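You operate a simulated robot arm through the tools that you are given. There is no shell and no other tool.

Carry out the task below with a simulated robot arm. There is one attempt and no reset: what you move stays moved.

Task
Try the black panel: key on, white switch on, water at 2, then press the stop button.
Fine: first the yellow plug in and the supply on; the stop button stays down; leave the other switch off.

The check looks at the end state, three seconds after you hand in, the way a careful person would. Anything else that was tipped, shoved, dropped, spilled or broken makes it a failure.

Robot
A 6-joint arm with a two-finger parallel gripper, fixed in place. Base frame: the origin is at the foot of the arm, x ahead of it, y to its left, z up. Units: m, degrees, N and s.
Its first joint turns from -166.0 to 166.0 degrees. Payload 3.91 kg.
Tool frame: the origin (TCP) lies between the finger pads and is the grasp point; the fingertips stand 0.03 m ahead of it; z points along the fingers, y is the line along which they close. Largest opening 0.11 m; finger width 0.02, thickness 0.01; the body of the gripper, 0.048 by 0.112 m, starts 0.055 m behind the TCP.
Orientation is that of the tool frame in the base frame, as a unit quaternion [w, x, y, z]. With the fingers straight down and closing along the base's y, the tool's x points along the base's -x, its y along +y and its z along -z.

Tools
- The arm moves only by the tool arm_command. Its argument "series" is a list of rows, each a list of 7 numbers: the gripper command, from -1 (fully open) to 1 (shut), values between in proportion, then the shift along the tool's x, y, z in units of 250 mm (1.0 is 250 mm), then the turn, a rotation vector about the tool's x, y, z in units of 45 degrees (1.0 is 45 degrees). In form: [[jaw, tx, ty, tz, wx, wy, wz], ...]. A call has 1 to 20 rows; each row is the pose to reach, as a shift and turn from the pose commanded when the call began, along the tool's axes at that moment. A call with a number of a shift or a turn outside -1 to 1 is refused whole. A row lasts 0.2 s, in which the tool goes at most 0.05 m and 8.6 degrees; a call with a longer step from one row to the next is refused whole, and so is a gripper value outside its range. A pose out of reach is approached as far as the arm can. The call stops where the force on the tool passes 90 N (or 10 N more than at its start, if that is more) or the arm is blocked; 0.2 s more then pass. Each finger travels about 0.153 m/s and halts on what it meets, pressing with about 20 N; the grip force reading is that of the motor and also rises with nothing between the fingers. The clock runs only during rows and for 0.2 s after the last one: add rows that repeat a pose to give the fingers time. It gives the time, the measured TCP pose, the force on the tool (base axes), the opening and the grip force at its end, in the units of the frame above (readings bear some noise), with the torque about the TCP (base axes, N m) and any sound that the robot's microphone picked up.
- Cameras (640 x 400 px; columns grow to the right, rows downward): "scene" is fixed at [0.0622, 0.4905, 1.5154]; the picture's right is [-0.38, -0.92, 0.00], its down [-0.46, 0.19, -0.87] and it looks along [0.80, -0.33, -0.49] (base axes); focal length 338 px, centre (320, 200). "wrist" rides on the gripper at [0.072, 0.017, -0.103] in the tool frame; the picture's right is [-0.23, 0.97, 0.00], its down [-0.76, -0.18, -0.62] and it looks along [-0.61, -0.14, 0.78] (tool axes); focal length 222 px, centre (320, 200). There is no depth. A picture from a camera that has moved, and an enlarged one, comes with that camera's place and axes in the base frame and with its lens. The place of the scene camera against the robot may be out by one fixed shift of up to 0.018 m in any direction.
- snapshot(camera): a new picture of that camera. The clock stands still meanwhile.
- inspect(camera, box): a new picture of the part [left, top, right, bottom] of that camera's present view, enlarged. The clock stands still meanwhile.
- sign_off(): hands the job in; it is judged then, once.

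Places have to be worked out from the pictures, the camera data and where the tool is seen. Open the gripper and draw the arm clear of the work before you hand the job in, unless the task says otherwise.

The tools are called after "Emit:" by a JSON object that holds its "method" and its "body". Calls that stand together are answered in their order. arm_command: Moves the arm, as the interface text tells. Its arguments: {"type":"object","properties":{"series":{"type":"array"}},"required":["series"]} The other tools are called the same way: snapshot (camera) takes a picture; inspect (camera, box) takes an enlarged picture of a part of a camera's view; sign_off () hands the job in.

At the start:

```text
time_s: 0.0
position: [0.5236, 0.214, 1.2342]
ee_rot: [0.001, 0.0, 1.0, 0.001]
wrist_force: [-0.8, -0.3, -0.6]
torque: [0.01, -0.01, 0.01]
finger_gap: 0.1101
finger_force: 0.0
```

scene: 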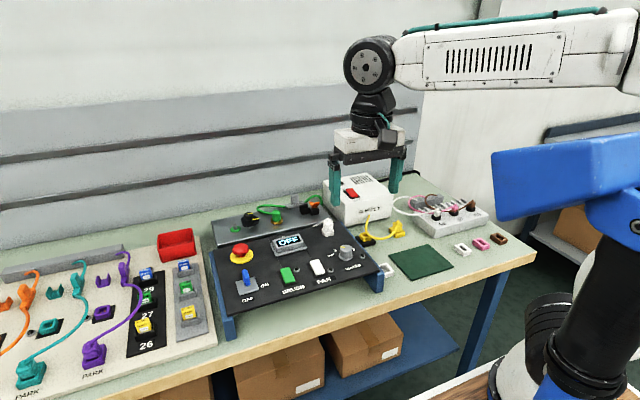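
wrist: 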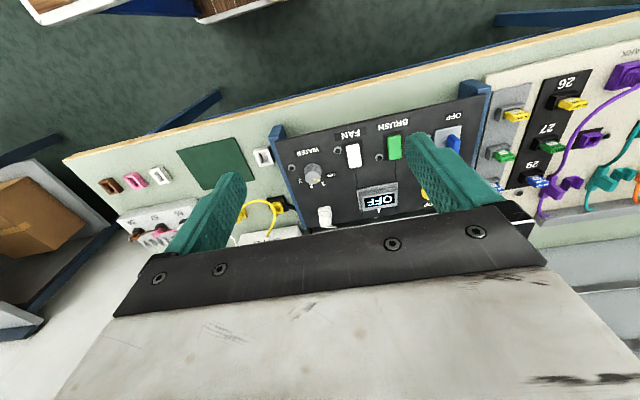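

I begin by looking closely at the panel and the surroundings before moving anything.

Emit:
{"method": "inspect", "body": {"camera": "scene", "box": [200, 190, 400, 315]}}

Emit:
{"method": "inspect", "body": {"camera": "scene", "box": [310, 160, 510, 285]}}

Emit:
{"method": "inspect", "body": {"camera": "wrist", "box": [220, 80, 500, 255]}}

```text
3.20 times, centred on (300, 252) of scene
camera zoom: at [0.0622, 0.4905, 1.5154], right [-0.38, -0.92, 0.0], down [-0.46, 0.19, -0.87], along [0.8, -0.33, -0.49], focal length 1083 px, centre (384, 32)
```

zoom: 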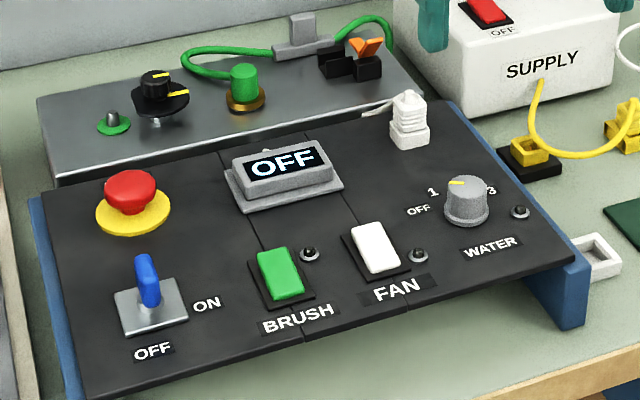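

```text
3.20 times, centred on (410, 222) of scene
camera zoom: at [0.0622, 0.4905, 1.5154], right [-0.38, -0.92, 0.0], down [-0.46, 0.19, -0.87], along [0.8, -0.33, -0.49], focal length 1083 px, centre (32, 128)
```

zoom: 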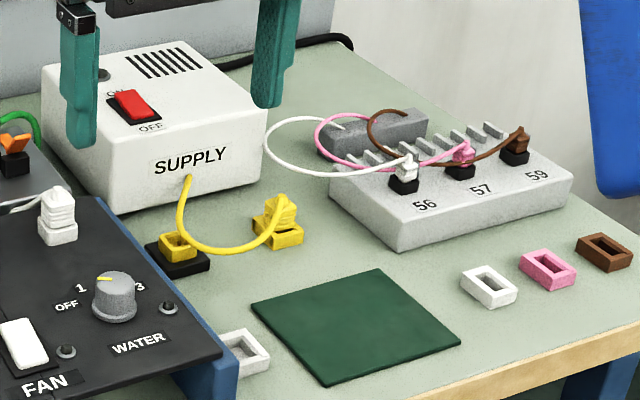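

```text
2.29 times, centred on (360, 168) of wrist
camera zoom: at [0.4506, 0.231, 1.3364], right [0.23, 0.97, 0.0], down [0.76, -0.18, 0.62], along [0.61, -0.14, -0.78], focal length 508 px, centre (229, 274)
```

zoom: 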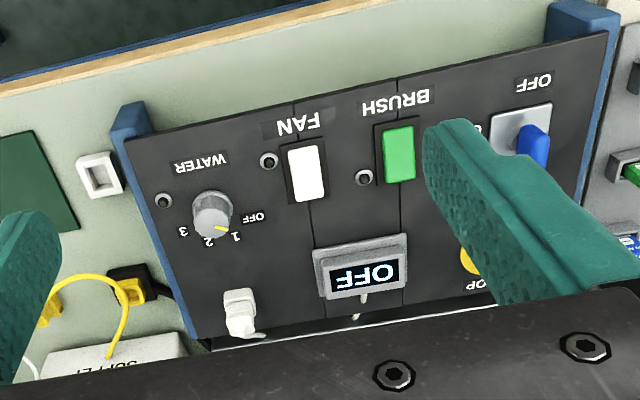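

The panel carries a red stop button, a blue key, a display, green BRUSH and white FAN rockers and a WATER knob. The supply box has a red rocker, and the yellow plug lies off its socket. From a rough triangulation the display is at about (0.78, 0.29, 0.96). I move the wrist camera, staying high, to get more exact views.

Emit:
{"method": "arm_command", "body": {"series": [[-1, -0.13, 0.09, 0, 0, 0, 0], [-1, -0.26, 0.18, 0, 0, 0, 0], [-1, -0.4, 0.28, 0, 0, 0, 0], [-1, -0.4, 0.28, 0, 0, 0, 0]]}}

Emit:
{"method": "snapshot", "body": {"camera": "wrist"}}

Emit:
{"method": "inspect", "body": {"camera": "wrist", "box": [180, 40, 500, 240]}}

Emit:
{"method": "snapshot", "body": {"camera": "scene"}}

```text
time_s: 1.0
position: [0.6235, 0.2829, 1.2331]
ee_rot: [0.0, 0.0, 1.0, 0.0]
wrist_force: [0.2, -1.0, -0.5]
torque: [0.03, 0.01, 0.01]
finger_gap: 0.11
finger_force: 0.1
```

```text
taken
camera wrist: at [0.5502, 0.3005, 1.3362], right [0.23, 0.97, 0.0], down [0.76, -0.18, 0.62], along [0.61, -0.14, -0.78], focal length 222 px, centre (320, 200)
```

wrist: 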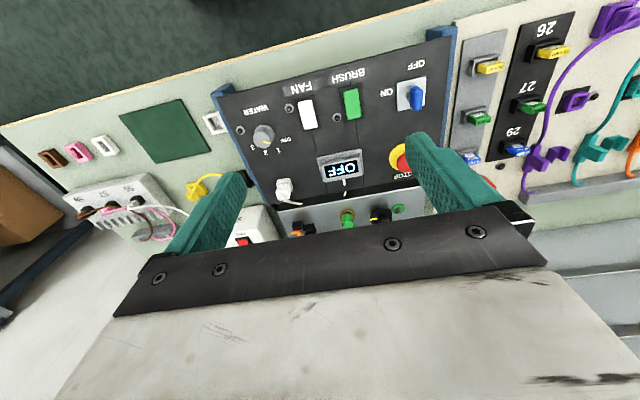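

```text
2.00 times, centred on (340, 140) of wrist
camera zoom: at [0.5502, 0.3005, 1.3362], right [0.23, 0.97, 0.0], down [0.76, -0.18, 0.62], along [0.61, -0.14, -0.78], focal length 444 px, centre (280, 320)
```

zoom: 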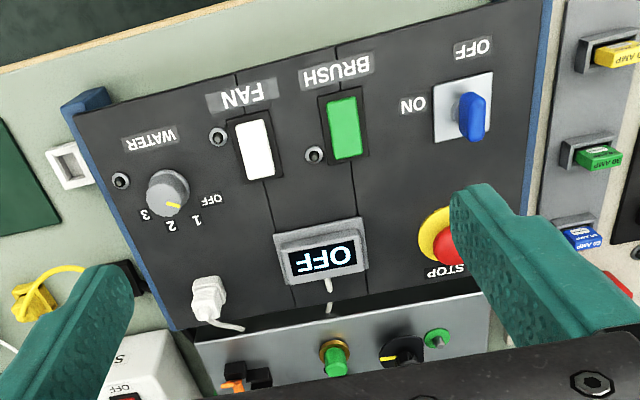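

```text
taken
```

scene: 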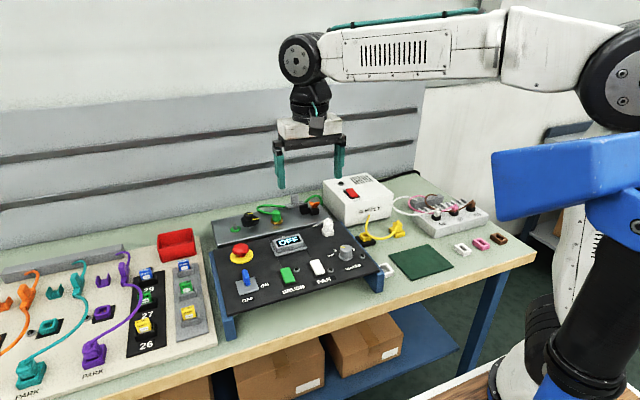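

The views agree with my layout. I zoom in further on the individual controls from here.

Emit:
{"method": "inspect", "body": {"camera": "wrist", "box": [380, 60, 460, 110]}}

Emit:
{"method": "inspect", "body": {"camera": "wrist", "box": [230, 100, 310, 150]}}

Emit:
{"method": "inspect", "body": {"camera": "scene", "box": [215, 230, 295, 310]}}

Emit:
{"method": "inspect", "body": {"camera": "scene", "box": [300, 210, 420, 285]}}

Emit:
{"method": "inspect", "body": {"camera": "scene", "box": [315, 165, 411, 225]}}

Emit:
{"method": "inspect", "body": {"camera": "wrist", "box": [170, 100, 300, 260]}}

```text
8.00 times, centred on (420, 85) of wrist
camera zoom: at [0.5502, 0.3005, 1.3362], right [0.23, 0.97, 0.0], down [0.76, -0.18, 0.62], along [0.61, -0.14, -0.78], focal length 1777 px, centre (-480, 1120)
```

zoom: 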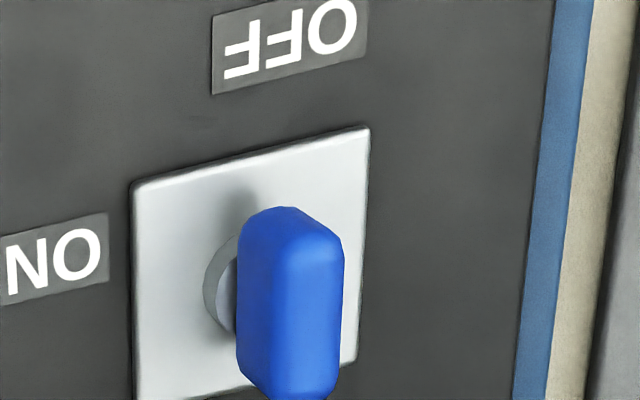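

```text
8.00 times, centred on (270, 125) of wrist
camera zoom: at [0.5502, 0.3005, 1.3362], right [0.23, 0.97, 0.0], down [0.76, -0.18, 0.62], along [0.61, -0.14, -0.78], focal length 1777 px, centre (720, 800)
```

zoom: 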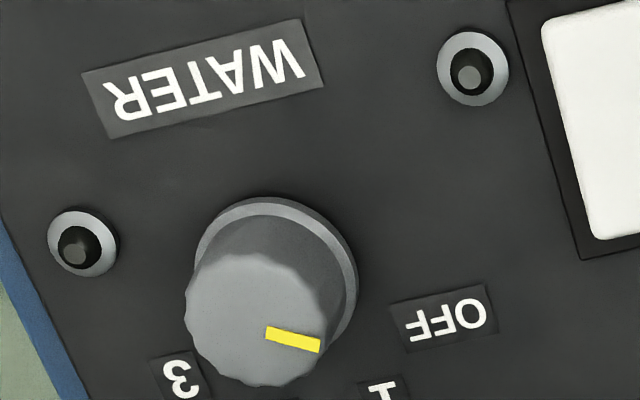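

```text
5.00 times, centred on (255, 270) of scene
camera zoom: at [0.0622, 0.4905, 1.5154], right [-0.38, -0.92, 0.0], down [-0.46, 0.19, -0.87], along [0.8, -0.33, -0.49], focal length 1692 px, centre (645, -150)
```

zoom: 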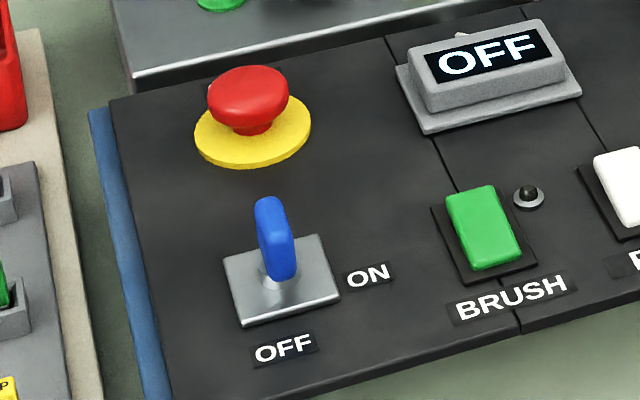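

```text
5.33 times, centred on (360, 248) of scene
camera zoom: at [0.0622, 0.4905, 1.5154], right [-0.38, -0.92, 0.0], down [-0.46, 0.19, -0.87], along [0.8, -0.33, -0.49], focal length 1805 px, centre (107, -53)
```

zoom: 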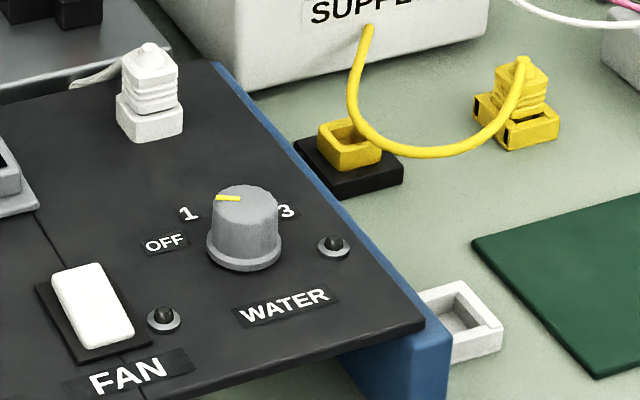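

```text
6.67 times, centred on (363, 195) of scene
camera zoom: at [0.0622, 0.4905, 1.5154], right [-0.38, -0.92, 0.0], down [-0.46, 0.19, -0.87], along [0.8, -0.33, -0.49], focal length 2257 px, centre (33, 233)
```

zoom: 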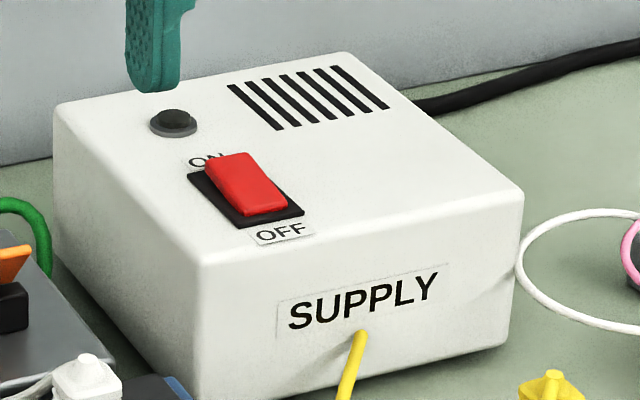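

```text
2.50 times, centred on (235, 180) of wrist
camera zoom: at [0.5502, 0.3005, 1.3362], right [0.23, 0.97, 0.0], down [0.76, -0.18, 0.62], along [0.61, -0.14, -0.78], focal length 555 px, centre (532, 250)
```

zoom: 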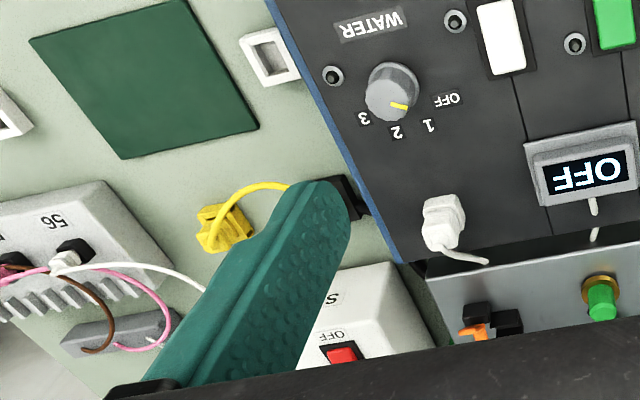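

The knob pointer seems to point near OFF/1. The yellow plug is to the right of the panel, apparently near (0.82, -0.1). I move over that way, still high, to look at it and at its socket.

Emit:
{"method": "arm_command", "body": {"series": [[-1, -0.08, -0.16, 0.06, 0, 0, 0], [-1, -0.16, -0.32, 0.12, 0, 0, 0], [-1, -0.24, -0.48, 0.18, 0, 0, 0], [-1, -0.32, -0.64, 0.24, 0, 0, 0], [-1, -0.4, -0.8, 0.3, 0, 0, 0], [-1, -0.4, -0.8, 0.3, 0, 0, 0]]}}

Emit:
{"method": "snapshot", "body": {"camera": "wrist"}}

```text
time_s: 2.4
position: [0.7239, 0.0836, 1.1595]
ee_rot: [0.001, 0.0, 1.0, 0.0]
wrist_force: [1.1, 0.4, 0.2]
torque: [0.01, 0.01, 0.02]
finger_gap: 0.1098
finger_force: 0.1
```

```text
taken
camera wrist: at [0.6508, 0.1005, 1.2616], right [0.23, 0.97, 0.0], down [0.76, -0.18, 0.62], along [0.61, -0.14, -0.78], focal length 222 px, centre (320, 200)
```

wrist: 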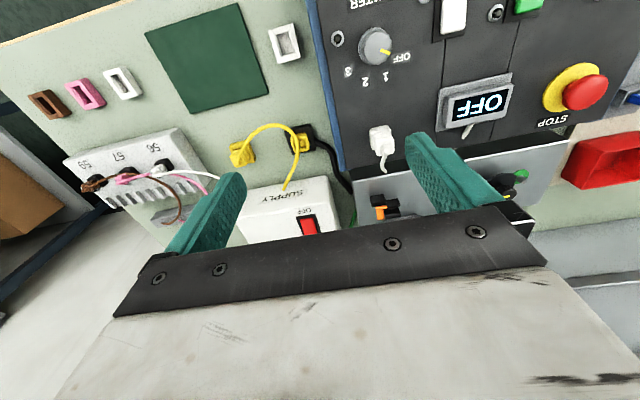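

Emit:
{"method": "inspect", "body": {"camera": "wrist", "box": [220, 110, 348, 190]}}

Emit:
{"method": "inspect", "body": {"camera": "wrist", "box": [235, 165, 363, 245]}}

Emit:
{"method": "inspect", "body": {"camera": "wrist", "box": [320, 10, 448, 90]}}

Emit:
{"method": "inspect", "body": {"camera": "scene", "box": [350, 205, 414, 245]}}

```text
5.00 times, centred on (284, 150) of wrist
camera zoom: at [0.6508, 0.1005, 1.2616], right [0.23, 0.97, 0.0], down [0.76, -0.18, 0.62], along [0.61, -0.14, -0.78], focal length 1111 px, centre (500, 450)
```

zoom: 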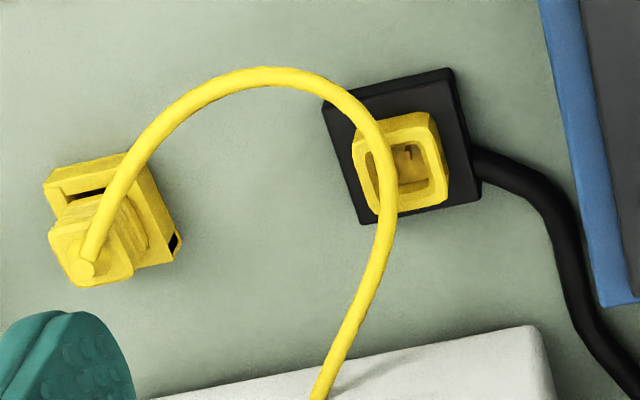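

```text
5.00 times, centred on (299, 205) of wrist
camera zoom: at [0.6508, 0.1005, 1.2616], right [0.23, 0.97, 0.0], down [0.76, -0.18, 0.62], along [0.61, -0.14, -0.78], focal length 1111 px, centre (425, 175)
```

zoom: 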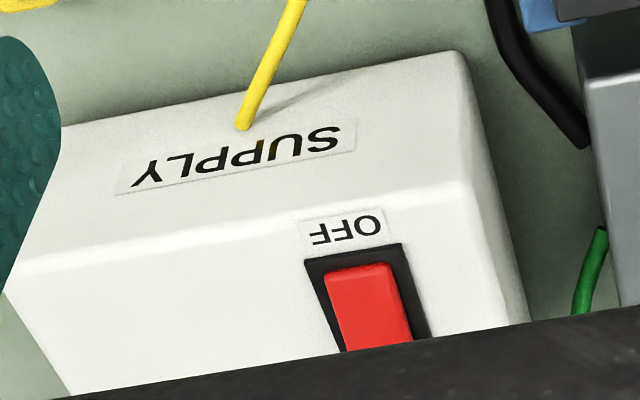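

```text
5.00 times, centred on (384, 50) of wrist
camera zoom: at [0.6508, 0.1005, 1.2616], right [0.23, 0.97, 0.0], down [0.76, -0.18, 0.62], along [0.61, -0.14, -0.78], focal length 1111 px, centre (0, 950)
```

zoom: 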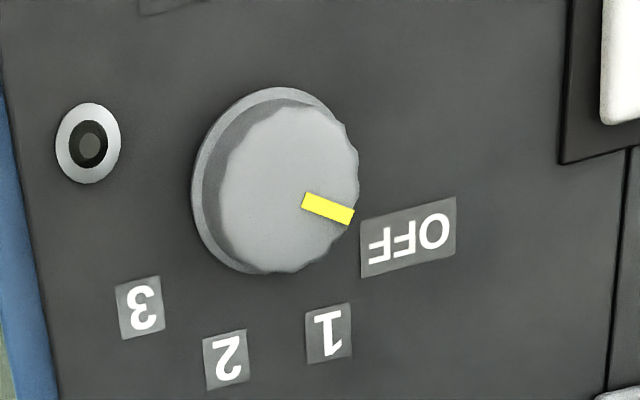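

```text
10.00 times, centred on (382, 225) of scene
camera zoom: at [0.0622, 0.4905, 1.5154], right [-0.38, -0.92, 0.0], down [-0.46, 0.19, -0.87], along [0.8, -0.33, -0.49], focal length 3385 px, centre (-300, -50)
```

zoom: 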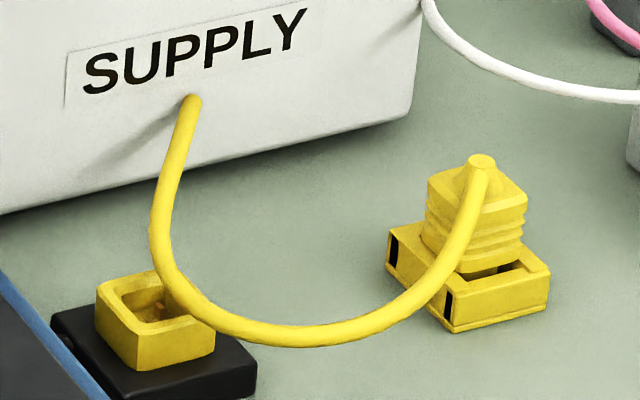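

The yellow plug stands upright in a yellow holder. The yellow socket, on a black base with a black lead to the panel, is about 0.12 m away from it. I move closer for a second viewpoint to triangulate both.

Emit:
{"method": "arm_command", "body": {"series": [[-1, -0.096, -0.113, 0.07, 0, 0, 0], [-1, -0.192, -0.227, 0.14, 0, 0, 0], [-1, -0.288, -0.34, 0.21, 0, 0, 0], [-1, -0.385, -0.454, 0.28, 0, 0, 0], [-1, -0.385, -0.454, 0.28, 0, 0, 0]]}}

Emit:
{"method": "snapshot", "body": {"camera": "wrist"}}

Emit:
{"method": "inspect", "body": {"camera": "wrist", "box": [220, 50, 380, 150]}}

Emit:
{"method": "snapshot", "body": {"camera": "scene"}}

```text
time_s: 3.6
position: [0.8218, -0.0299, 1.0888]
ee_rot: [0.001, 0.0, 1.0, 0.001]
wrist_force: [0.0, -0.8, -0.4]
torque: [0.0, 0.01, -0.03]
finger_gap: 0.11
finger_force: 0.2
```

```text
taken
camera wrist: at [0.7479, -0.0132, 1.1918], right [0.23, 0.97, 0.0], down [0.76, -0.18, 0.62], along [0.61, -0.14, -0.78], focal length 222 px, centre (320, 200)
```

wrist: 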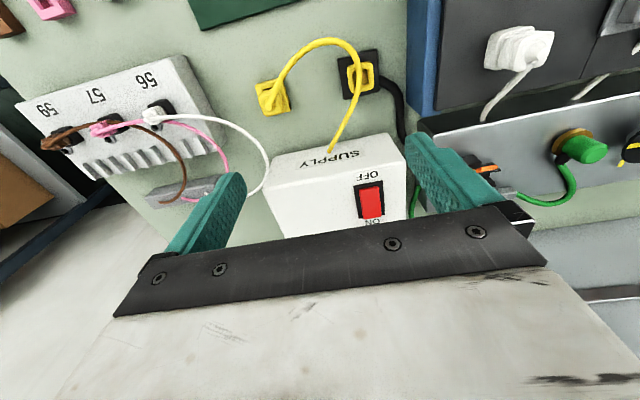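

```text
4.00 times, centred on (300, 100) of wrist
camera zoom: at [0.7479, -0.0132, 1.1918], right [0.23, 0.97, 0.0], down [0.76, -0.18, 0.62], along [0.61, -0.14, -0.78], focal length 888 px, centre (400, 600)
```

zoom: 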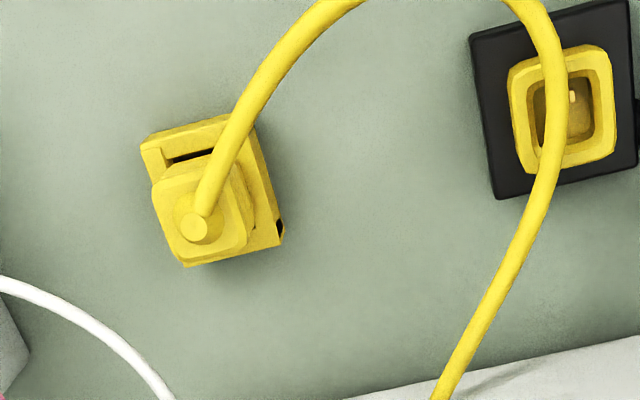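

```text
taken
```

scene: 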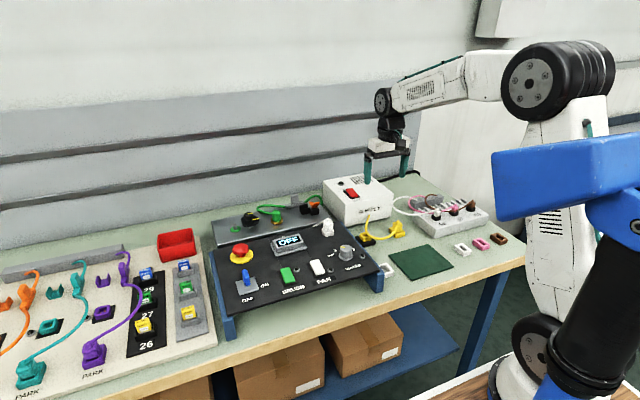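

Triangulation puts the plug's top at about (0.815, -0.094, 0.900) and the socket's rim centre at about (0.814, 0.024, 0.874). I zoom in on the details of the plug.

Emit:
{"method": "inspect", "body": {"camera": "scene", "box": [384, 212, 416, 242]}}

Emit:
{"method": "inspect", "body": {"camera": "wrist", "box": [245, 70, 301, 125]}}

Emit:
{"method": "inspect", "body": {"camera": "wrist", "box": [330, 40, 394, 104]}}

Emit:
{"method": "inspect", "body": {"camera": "scene", "box": [340, 215, 384, 250]}}

```text
13.33 times, centred on (400, 227) of scene
camera zoom: at [0.0622, 0.4905, 1.5154], right [-0.38, -0.92, 0.0], down [-0.46, 0.19, -0.87], along [0.8, -0.33, -0.49], focal length 4513 px, centre (-747, -160)
```

zoom: 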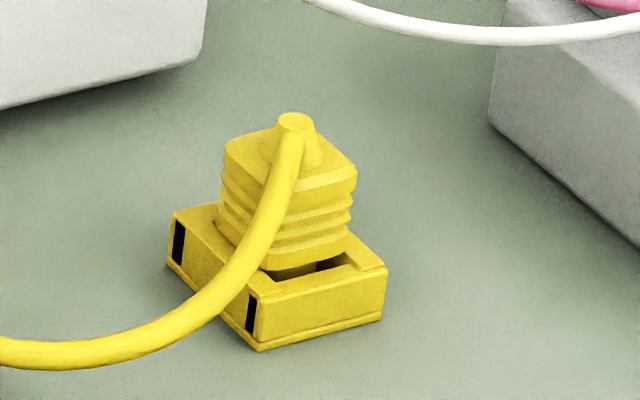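

```text
7.27 times, centred on (273, 98) of wrist
camera zoom: at [0.7479, -0.0132, 1.1918], right [0.23, 0.97, 0.0], down [0.76, -0.18, 0.62], along [0.61, -0.14, -0.78], focal length 1615 px, centre (662, 946)
```

zoom: 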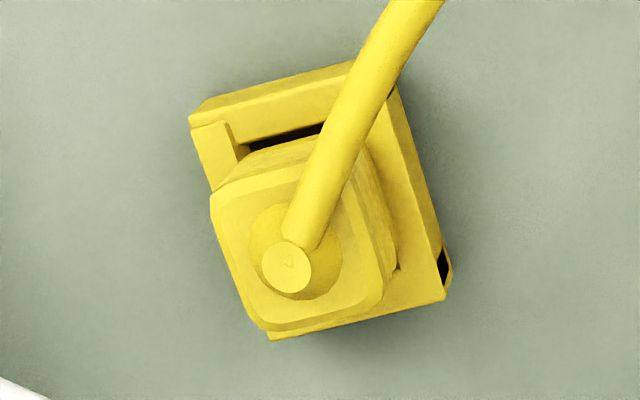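

```text
6.25 times, centred on (362, 72) of wrist
camera zoom: at [0.7479, -0.0132, 1.1918], right [0.23, 0.97, 0.0], down [0.76, -0.18, 0.62], along [0.61, -0.14, -0.78], focal length 1388 px, centre (58, 1000)
```

zoom: 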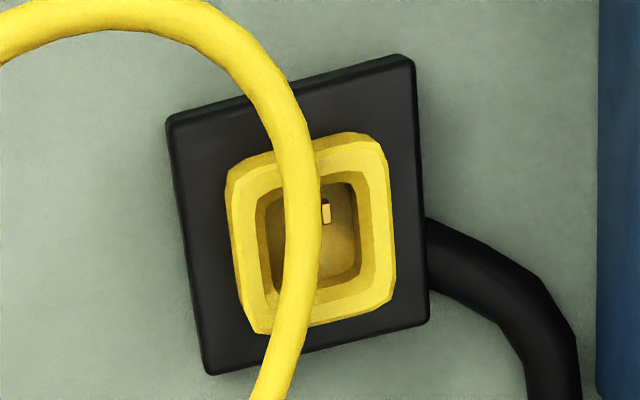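

```text
11.43 times, centred on (362, 232) of scene
camera zoom: at [0.0622, 0.4905, 1.5154], right [-0.38, -0.92, 0.0], down [-0.46, 0.19, -0.87], along [0.8, -0.33, -0.49], focal length 3869 px, centre (-160, -171)
```

zoom: 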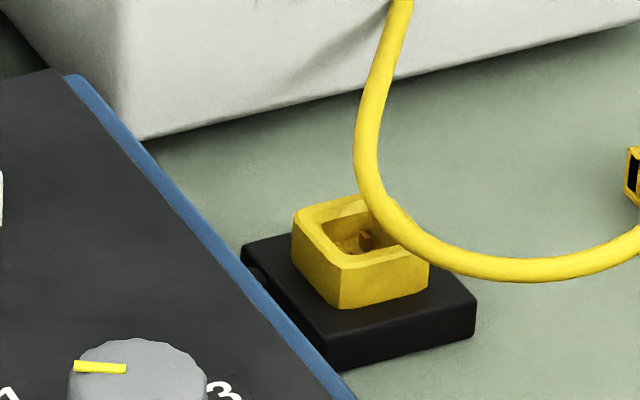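

The hood of the plug is about 24.5 mm square, centred at (0.8145, -0.0944) and aligned with the base axes. It sits in a low holder whose top is at z of about 0.863. I narrow the fingers to about 45 mm and lower to hover over it.

Emit:
{"method": "arm_command", "body": {"series": [[0.18, 0.015, -0.13, 0.1, 0, 0, 0], [0.18, 0.029, -0.258, 0.2, 0, 0, 0], [0.18, 0.029, -0.258, 0.35, 0, 0, 0], [0.18, 0.029, -0.258, 0.515, 0, 0, 0], [0.18, 0.029, -0.258, 0.515, 0, 0, 0]]}}

Emit:
{"method": "snapshot", "body": {"camera": "wrist"}}

Emit:
{"method": "inspect", "body": {"camera": "scene", "box": [340, 150, 440, 250]}}

```text
time_s: 4.8
position: [0.8138, -0.0946, 0.9604]
ee_rot: [0.001, 0.001, 1.0, 0.001]
wrist_force: [0.4, -0.2, 0.9]
torque: [-0.04, 0.02, -0.01]
finger_gap: 0.0452
finger_force: 0.1
```

```text
taken
camera wrist: at [0.7401, -0.0772, 1.0623], right [0.23, 0.97, 0.0], down [0.76, -0.18, 0.62], along [0.61, -0.14, -0.78], focal length 222 px, centre (320, 200)
```

wrist: 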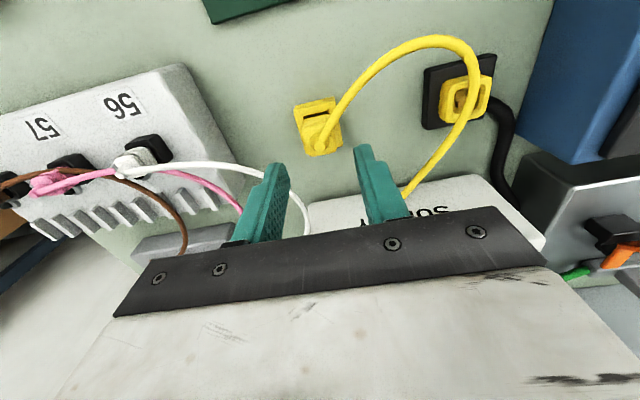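

```text
4.00 times, centred on (390, 200) of scene
camera zoom: at [0.0622, 0.4905, 1.5154], right [-0.38, -0.92, 0.0], down [-0.46, 0.19, -0.87], along [0.8, -0.33, -0.49], focal length 1354 px, centre (40, 200)
```

zoom: 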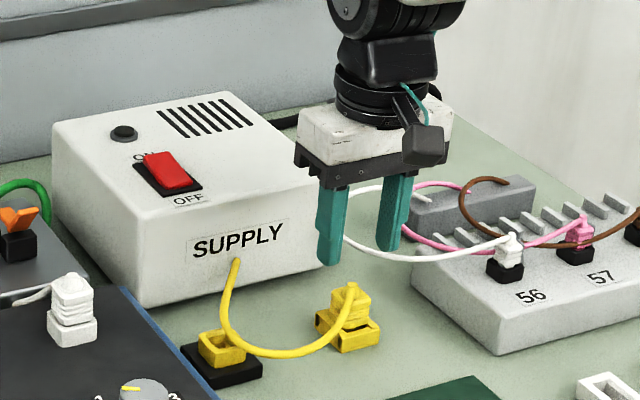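

The fingers straddle the plug and clear the white cable, which is farther out near x 0.84–0.89. I descend to the grasp height and stop the fingertips above the holder.

Emit:
{"method": "arm_command", "body": {"series": [[0.18, -0.003, 0, 0.1, 0, 0, 0], [0.18, -0.003, 0, 0.18, 0, 0, 0], [0.18, -0.003, 0, 0.244, 0, 0, 0], [0.18, -0.003, 0, 0.244, 0, 0, 0]]}}

Emit:
{"method": "snapshot", "body": {"camera": "wrist"}}

Emit:
{"method": "inspect", "body": {"camera": "scene", "box": [370, 190, 430, 250]}}

Emit:
{"method": "inspect", "body": {"camera": "wrist", "box": [250, 120, 410, 220]}}

```text
time_s: 5.8
position: [0.814, -0.0947, 0.8984]
ee_rot: [0.001, 0.0, 1.0, 0.001]
wrist_force: [0.4, -0.2, -0.1]
torque: [-0.01, 0.03, -0.02]
finger_gap: 0.0449
finger_force: 0.2
```

```text
taken
camera wrist: at [0.7406, -0.0766, 1.0012], right [0.23, 0.97, 0.0], down [0.76, -0.18, 0.62], along [0.61, -0.14, -0.78], focal length 222 px, centre (320, 200)
```

wrist: 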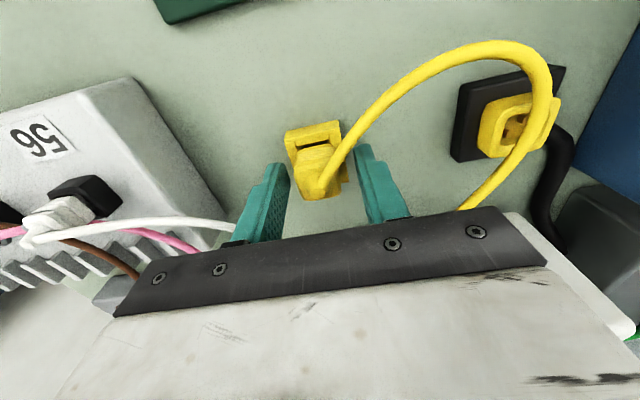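

```text
6.67 times, centred on (400, 220) of scene
camera zoom: at [0.0622, 0.4905, 1.5154], right [-0.38, -0.92, 0.0], down [-0.46, 0.19, -0.87], along [0.8, -0.33, -0.49], focal length 2257 px, centre (-213, 67)
```

zoom: 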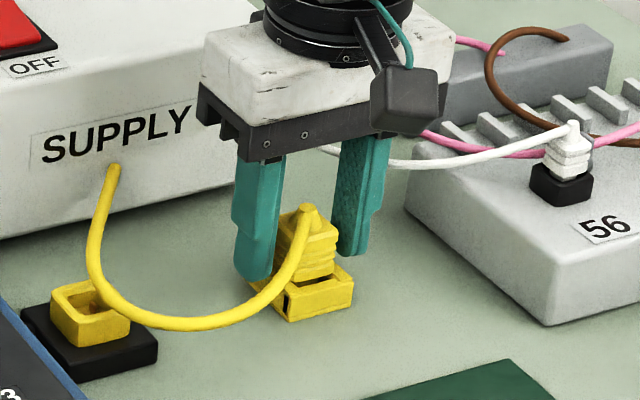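

```text
4.00 times, centred on (330, 170) of wrist
camera zoom: at [0.7406, -0.0766, 1.0012], right [0.23, 0.97, 0.0], down [0.76, -0.18, 0.62], along [0.61, -0.14, -0.78], focal length 888 px, centre (280, 320)
```

zoom: 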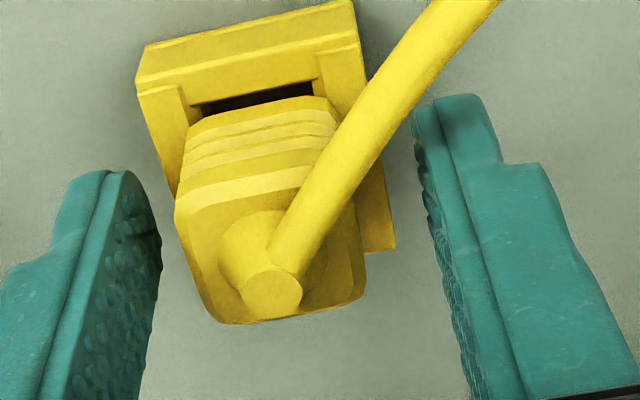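

The plug is centred between the pads and the tips are just above the holder. I close the gripper.

Emit:
{"method": "arm_command", "body": {"series": [[0.4, 0, 0, 0, 0, 0, 0], [0.6, 0, 0, 0, 0, 0, 0], [0.8, 0, 0, 0, 0, 0, 0], [0.8, 0, 0, 0, 0, 0, 0]]}}

Emit:
{"method": "inspect", "body": {"camera": "wrist", "box": [250, 120, 410, 220]}}

Emit:
{"method": "inspect", "body": {"camera": "scene", "box": [370, 190, 430, 250]}}

```text
time_s: 6.8
position: [0.8138, -0.0945, 0.8984]
ee_rot: [0.0, 0.0, 1.0, 0.002]
wrist_force: [0.2, 0.8, 0.3]
torque: [-0.02, -0.01, -0.03]
finger_gap: 0.0239
finger_force: 20.2
```

```text
4.00 times, centred on (330, 170) of wrist
camera zoom: at [0.7407, -0.0767, 1.0014], right [0.23, 0.97, 0.0], down [0.76, -0.18, 0.62], along [0.61, -0.14, -0.78], focal length 888 px, centre (280, 320)
```

zoom: 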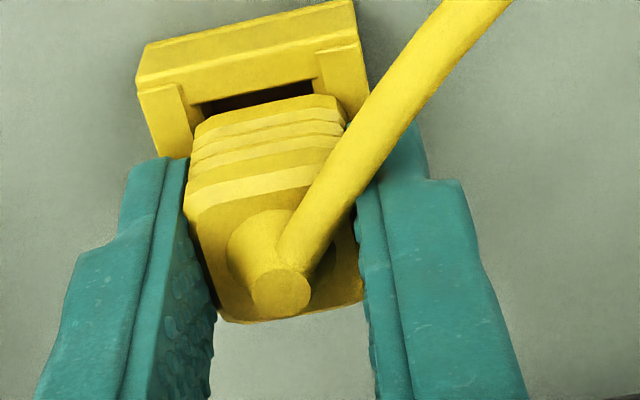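

```text
6.67 times, centred on (400, 220) of scene
camera zoom: at [0.0622, 0.4905, 1.5154], right [-0.38, -0.92, 0.0], down [-0.46, 0.19, -0.87], along [0.8, -0.33, -0.49], focal length 2257 px, centre (-213, 67)
```

zoom: 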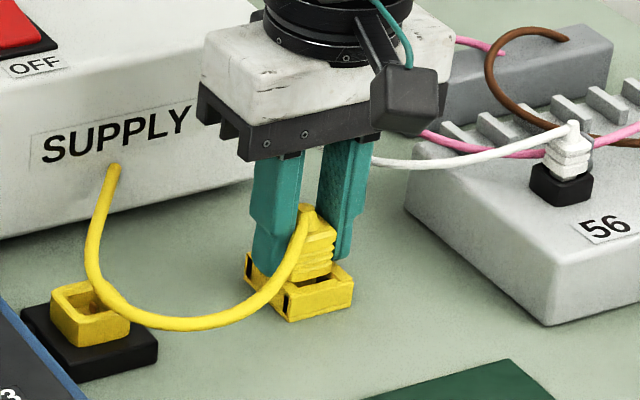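

The plug is gripped at a 24 mm gap and 20 N. I lift it gently straight up and watch the force.

Emit:
{"method": "arm_command", "body": {"series": [[0.8, 0, 0, -0.04, 0, 0, 0], [0.8, 0, 0, -0.08, 0, 0, 0], [0.8, 0, 0, -0.14, 0, 0, 0], [0.8, 0, 0, -0.2, 0, 0, 0]]}}

Emit:
{"method": "inspect", "body": {"camera": "wrist", "box": [230, 80, 550, 280]}}

Emit:
{"method": "inspect", "body": {"camera": "scene", "box": [340, 170, 430, 250]}}

```text
time_s: 7.8
position: [0.8148, -0.0947, 0.9492]
ee_rot: [0.001, 0.0, 1.0, 0.001]
wrist_force: [0.9, -0.4, -0.7]
torque: [0.01, -0.01, -0.02]
finger_gap: 0.024
finger_force: 20.1
```

```text
2.00 times, centred on (390, 180) of wrist
camera zoom: at [0.741, -0.0769, 1.0517], right [0.23, 0.97, 0.0], down [0.76, -0.18, 0.62], along [0.61, -0.14, -0.78], focal length 444 px, centre (180, 240)
```

zoom: 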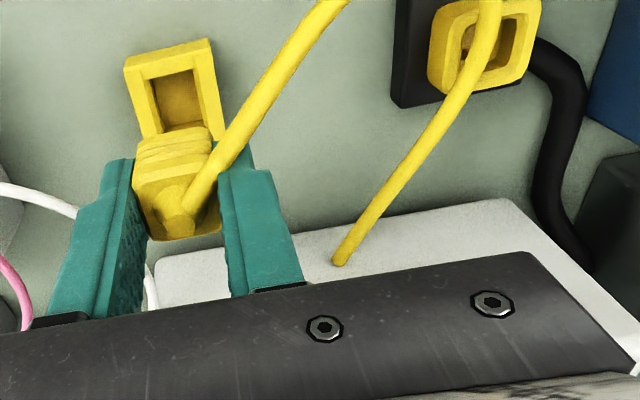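

```text
5.00 times, centred on (385, 210) of scene
camera zoom: at [0.0622, 0.4905, 1.5154], right [-0.38, -0.92, 0.0], down [-0.46, 0.19, -0.87], along [0.8, -0.33, -0.49], focal length 1692 px, centre (-5, 150)
```

zoom: 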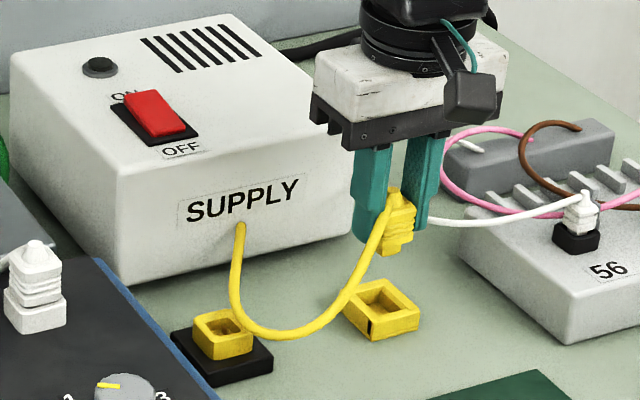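

The plug came out cleanly and the holder stayed in place. Before moving over the socket, I zoom in on it for a more exact position.

Emit:
{"method": "inspect", "body": {"camera": "wrist", "box": [420, 70, 516, 140]}}

Emit:
{"method": "snapshot", "body": {"camera": "wrist"}}

```text
5.71 times, centred on (468, 105) of wrist
camera zoom: at [0.741, -0.0769, 1.0517], right [0.23, 0.97, 0.0], down [0.76, -0.18, 0.62], along [0.61, -0.14, -0.78], focal length 1269 px, centre (-526, 743)
```

zoom: 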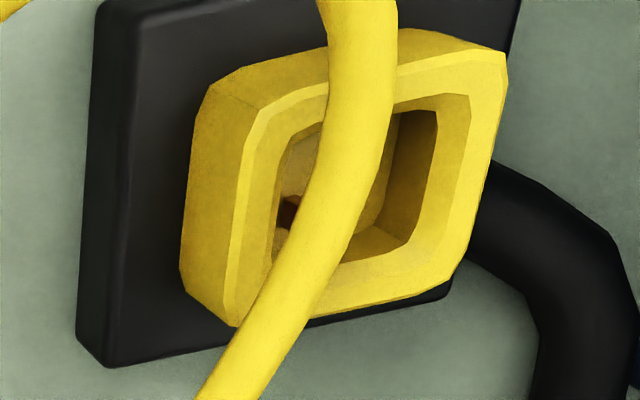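

```text
taken
camera wrist: at [0.741, -0.0769, 1.0517], right [0.23, 0.97, 0.0], down [0.76, -0.18, 0.62], along [0.61, -0.14, -0.78], focal length 222 px, centre (320, 200)
```

wrist: 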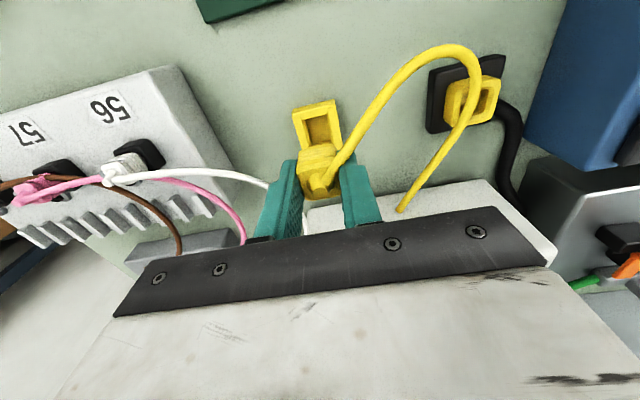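

Combining the views gives a socket rim centre of about (0.8137, 0.023, 0.88). I carry the plug over it, a little higher than now, and check the alignment there.

Emit:
{"method": "arm_command", "body": {"series": [[0.8, 0.004, 0.12, -0.06, 0, 0, 0], [0.8, 0.004, 0.24, -0.06, 0, 0, 0], [0.8, 0.004, 0.36, -0.06, 0, 0, 0], [0.8, 0.004, 0.47, -0.06, 0, 0, 0], [0.8, 0.004, 0.47, -0.06, 0, 0, 0]]}}

Emit:
{"method": "snapshot", "body": {"camera": "wrist"}}

Emit:
{"method": "inspect", "body": {"camera": "wrist", "box": [240, 90, 400, 210]}}

Emit:
{"method": "inspect", "body": {"camera": "scene", "box": [320, 180, 410, 260]}}

```text
time_s: 9.0
position: [0.8137, 0.0232, 0.9654]
ee_rot: [0.001, -0.001, 1.0, 0.001]
wrist_force: [0.2, -0.8, -0.9]
torque: [0.0, 0.01, -0.03]
finger_gap: 0.024
finger_force: 19.9
```

```text
taken
camera wrist: at [0.7401, 0.041, 1.0675], right [0.23, 0.97, 0.0], down [0.76, -0.18, 0.62], along [0.61, -0.14, -0.78], focal length 222 px, centre (320, 200)
```

wrist: 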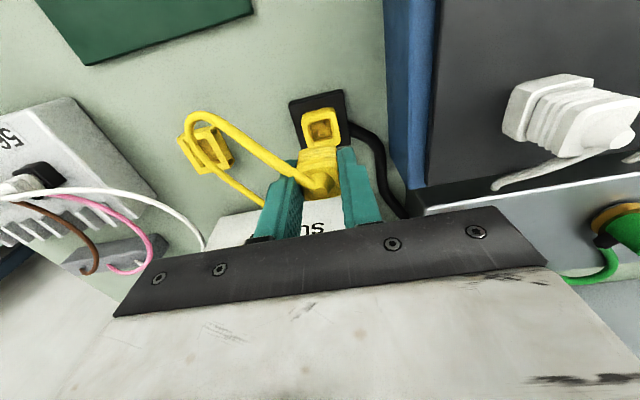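

```text
3.33 times, centred on (320, 150) of wrist
camera zoom: at [0.7401, 0.041, 1.0675], right [0.23, 0.97, 0.0], down [0.76, -0.18, 0.62], along [0.61, -0.14, -0.78], focal length 740 px, centre (320, 367)
```

zoom: 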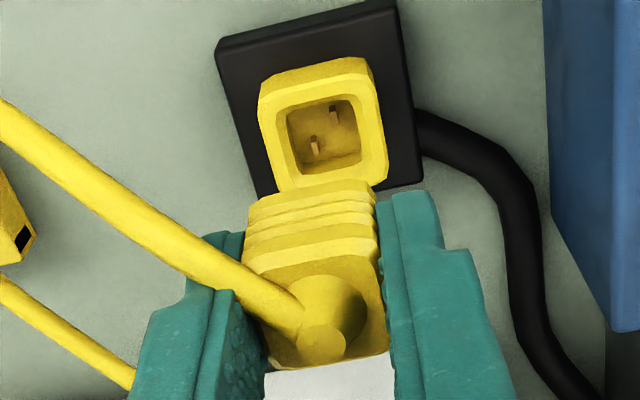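

```text
5.00 times, centred on (365, 220) of scene
camera zoom: at [0.0622, 0.4905, 1.5154], right [-0.38, -0.92, 0.0], down [-0.46, 0.19, -0.87], along [0.8, -0.33, -0.49], focal length 1692 px, centre (95, 100)
```

zoom: 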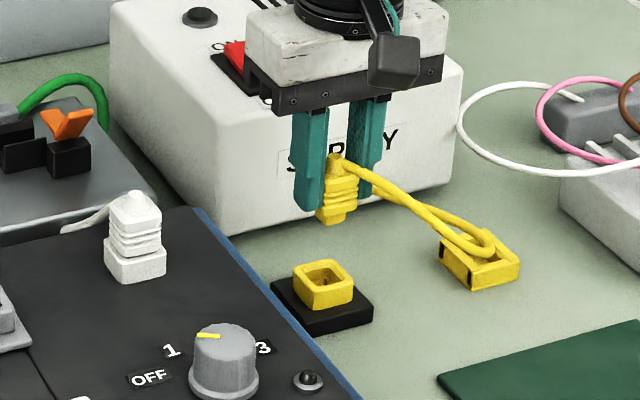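

The plug hangs over the socket, and its cable has flopped to the right. I zoom in more tightly for the final alignment and check the cable near the holder.

Emit:
{"method": "inspect", "body": {"camera": "wrist", "box": [284, 84, 356, 154]}}

Emit:
{"method": "inspect", "body": {"camera": "scene", "box": [360, 200, 430, 250]}}

Emit:
{"method": "inspect", "body": {"camera": "scene", "box": [365, 200, 401, 250]}}

Emit:
{"method": "inspect", "body": {"camera": "scene", "box": [350, 205, 390, 250]}}

```text
5.71 times, centred on (320, 119) of wrist
camera zoom: at [0.7401, 0.041, 1.0675], right [0.23, 0.97, 0.0], down [0.76, -0.18, 0.62], along [0.61, -0.14, -0.78], focal length 1269 px, centre (320, 663)
```

zoom: 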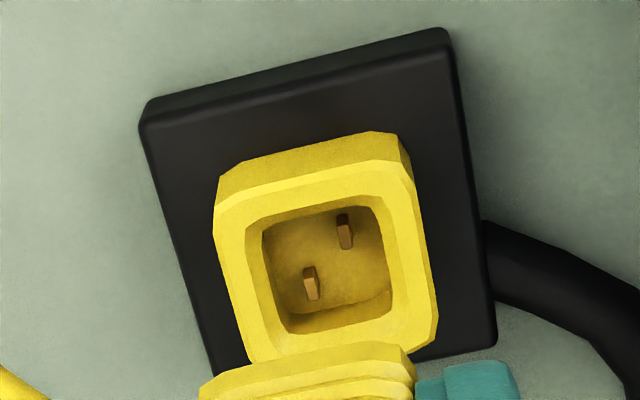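

```text
8.00 times, centred on (395, 225) of scene
camera zoom: at [0.0622, 0.4905, 1.5154], right [-0.38, -0.92, 0.0], down [-0.46, 0.19, -0.87], along [0.8, -0.33, -0.49], focal length 2708 px, centre (-280, 0)
```

zoom: 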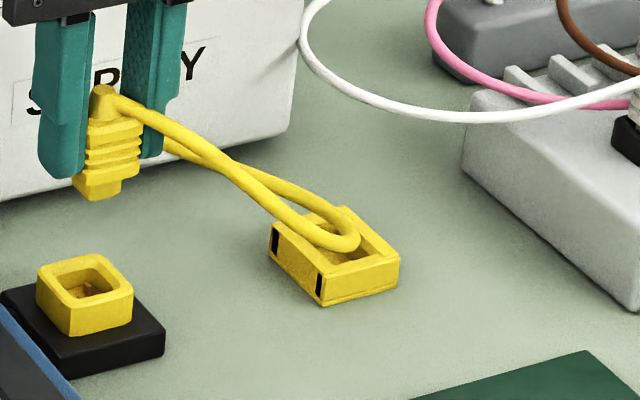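

```text
8.00 times, centred on (383, 225) of scene
camera zoom: at [0.0622, 0.4905, 1.5154], right [-0.38, -0.92, 0.0], down [-0.46, 0.19, -0.87], along [0.8, -0.33, -0.49], focal length 2708 px, centre (-184, 0)
```

zoom: 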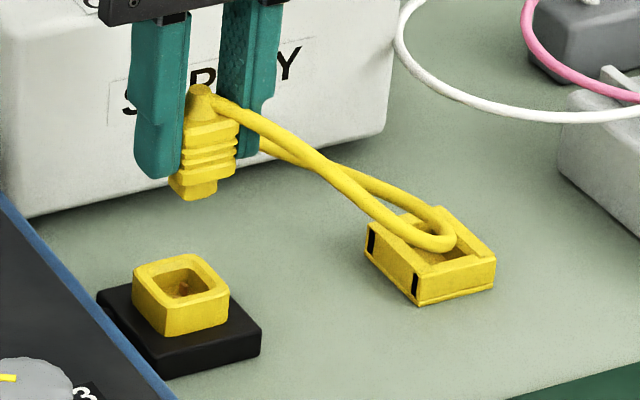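

```text
8.89 times, centred on (370, 228) of scene
camera zoom: at [0.0622, 0.4905, 1.5154], right [-0.38, -0.92, 0.0], down [-0.46, 0.19, -0.87], along [0.8, -0.33, -0.49], focal length 3009 px, centre (-124, -44)
```

zoom: 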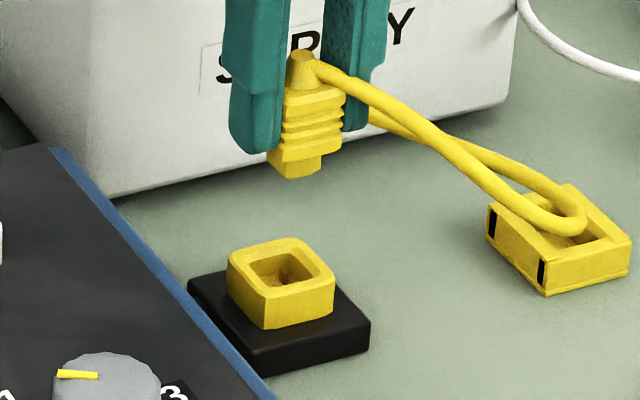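

I put the socket centre at (0.8143, 0.0245), with its rim at z of about 0.875, so the plug needs about 1.3 mm more in y. I correct that and lower to just above the rim.

Emit:
{"method": "arm_command", "body": {"series": [[0.8, 0, 0.005, 0.06, 0, 0, 0], [0.8, 0, 0.005, 0.12, 0, 0, 0], [0.8, 0, 0.005, 0.16, 0, 0, 0], [0.8, 0, 0.005, 0.16, 0, 0, 0]]}}

Emit:
{"method": "inspect", "body": {"camera": "wrist", "box": [270, 90, 370, 210]}}

Emit:
{"method": "inspect", "body": {"camera": "scene", "box": [350, 205, 390, 250]}}

```text
time_s: 10.0
position: [0.8134, 0.0247, 0.9239]
ee_rot: [0.0, -0.001, 1.0, 0.001]
wrist_force: [-0.2, -0.2, 0.0]
torque: [-0.02, 0.02, 0.02]
finger_gap: 0.0238
finger_force: 20.2
```

```text
3.33 times, centred on (320, 150) of wrist
camera zoom: at [0.7402, 0.0413, 1.0265], right [0.23, 0.97, 0.0], down [0.76, -0.18, 0.62], along [0.61, -0.14, -0.78], focal length 740 px, centre (320, 367)
```

zoom: 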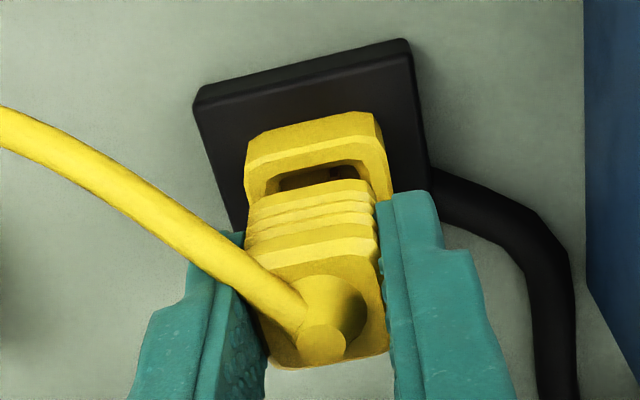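

```text
8.89 times, centred on (370, 228) of scene
camera zoom: at [0.0622, 0.4905, 1.5154], right [-0.38, -0.92, 0.0], down [-0.46, 0.19, -0.87], along [0.8, -0.33, -0.49], focal length 3009 px, centre (-124, -44)
```

zoom: 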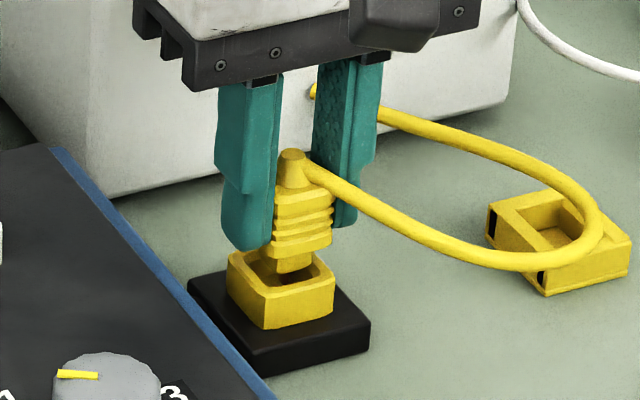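

The nose hovers over the opening. I zoom in from both cameras to check the nose-to-opening alignment before inserting.

Emit:
{"method": "inspect", "body": {"camera": "scene", "box": [359, 222, 379, 242]}}

Emit:
{"method": "inspect", "body": {"camera": "wrist", "box": [290, 115, 350, 165]}}

```text
16.00 times, centred on (369, 232) of scene
camera zoom: at [0.0622, 0.4905, 1.5154], right [-0.38, -0.92, 0.0], down [-0.46, 0.19, -0.87], along [0.8, -0.33, -0.49], focal length 5416 px, centre (-464, -312)
```

zoom: 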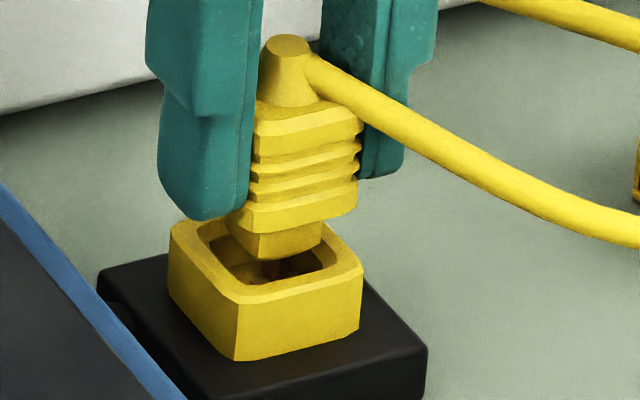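

```text
8.00 times, centred on (320, 140) of wrist
camera zoom: at [0.7402, 0.0413, 1.0265], right [0.23, 0.97, 0.0], down [0.76, -0.18, 0.62], along [0.61, -0.14, -0.78], focal length 1777 px, centre (320, 680)
```

zoom: 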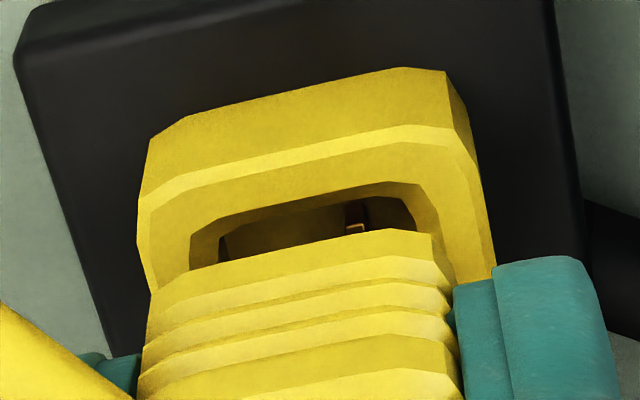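

The nose is within a couple of millimetres of centre, and I estimate it needs +1.3 mm in x and +0.7 mm in y. I apply that and lower slowly into the socket while watching the force.

Emit:
{"method": "arm_command", "body": {"series": [[0.8, -0.005, 0.0025, 0.0, 0, 0, 0], [0.8, -0.005, 0.0025, 0.015, 0, 0, 0], [0.8, -0.005, 0.0025, 0.03, 0, 0, 0], [0.8, -0.005, 0.0025, 0.044, 0, 0, 0]]}}

Emit:
{"method": "inspect", "body": {"camera": "scene", "box": [359, 222, 379, 242]}}

```text
time_s: 11.0
position: [0.8145, 0.0251, 0.9128]
ee_rot: [0.002, 0.0, 1.0, 0.001]
wrist_force: [0.7, 0.5, 5.4]
torque: [0.0, 0.0, -0.02]
finger_gap: 0.0239
finger_force: 20.2
```

```text
16.00 times, centred on (369, 232) of scene
camera zoom: at [0.0622, 0.4905, 1.5154], right [-0.38, -0.92, 0.0], down [-0.46, 0.19, -0.87], along [0.8, -0.33, -0.49], focal length 5416 px, centre (-464, -312)
```

zoom: 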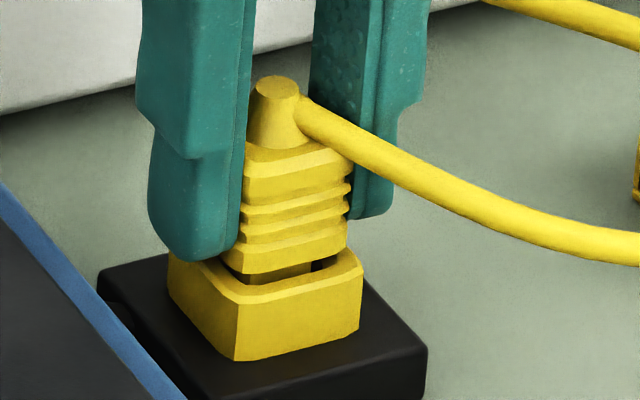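

The nose has entered the opening, with a resisting force of about 5 N. I press further in small steps.

Emit:
{"method": "arm_command", "body": {"series": [[0.8, 0, 0, 0.01, 0, 0, 0], [0.8, 0, 0, 0.02, 0, 0, 0], [0.8, 0, 0, 0.028, 0, 0, 0], [0.8, 0, 0, 0.028, 0, 0, 0]]}}

Emit:
{"method": "inspect", "body": {"camera": "scene", "box": [359, 222, 379, 242]}}

```text
time_s: 12.0
position: [0.8153, 0.0258, 0.909]
ee_rot: [0.003, 0.0, 1.0, 0.0]
wrist_force: [0.0, -1.9, 46.1]
torque: [-0.23, 0.41, 0.0]
finger_gap: 0.0243
finger_force: 20.1
```

```text
16.00 times, centred on (369, 232) of scene
camera zoom: at [0.0622, 0.4905, 1.5154], right [-0.38, -0.92, 0.0], down [-0.46, 0.19, -0.87], along [0.8, -0.33, -0.49], focal length 5416 px, centre (-464, -312)
```

zoom: 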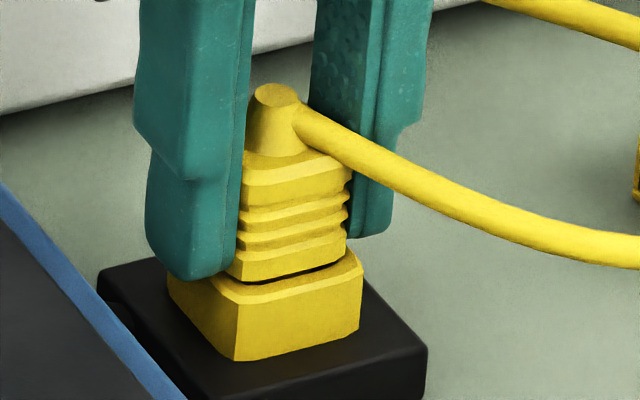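

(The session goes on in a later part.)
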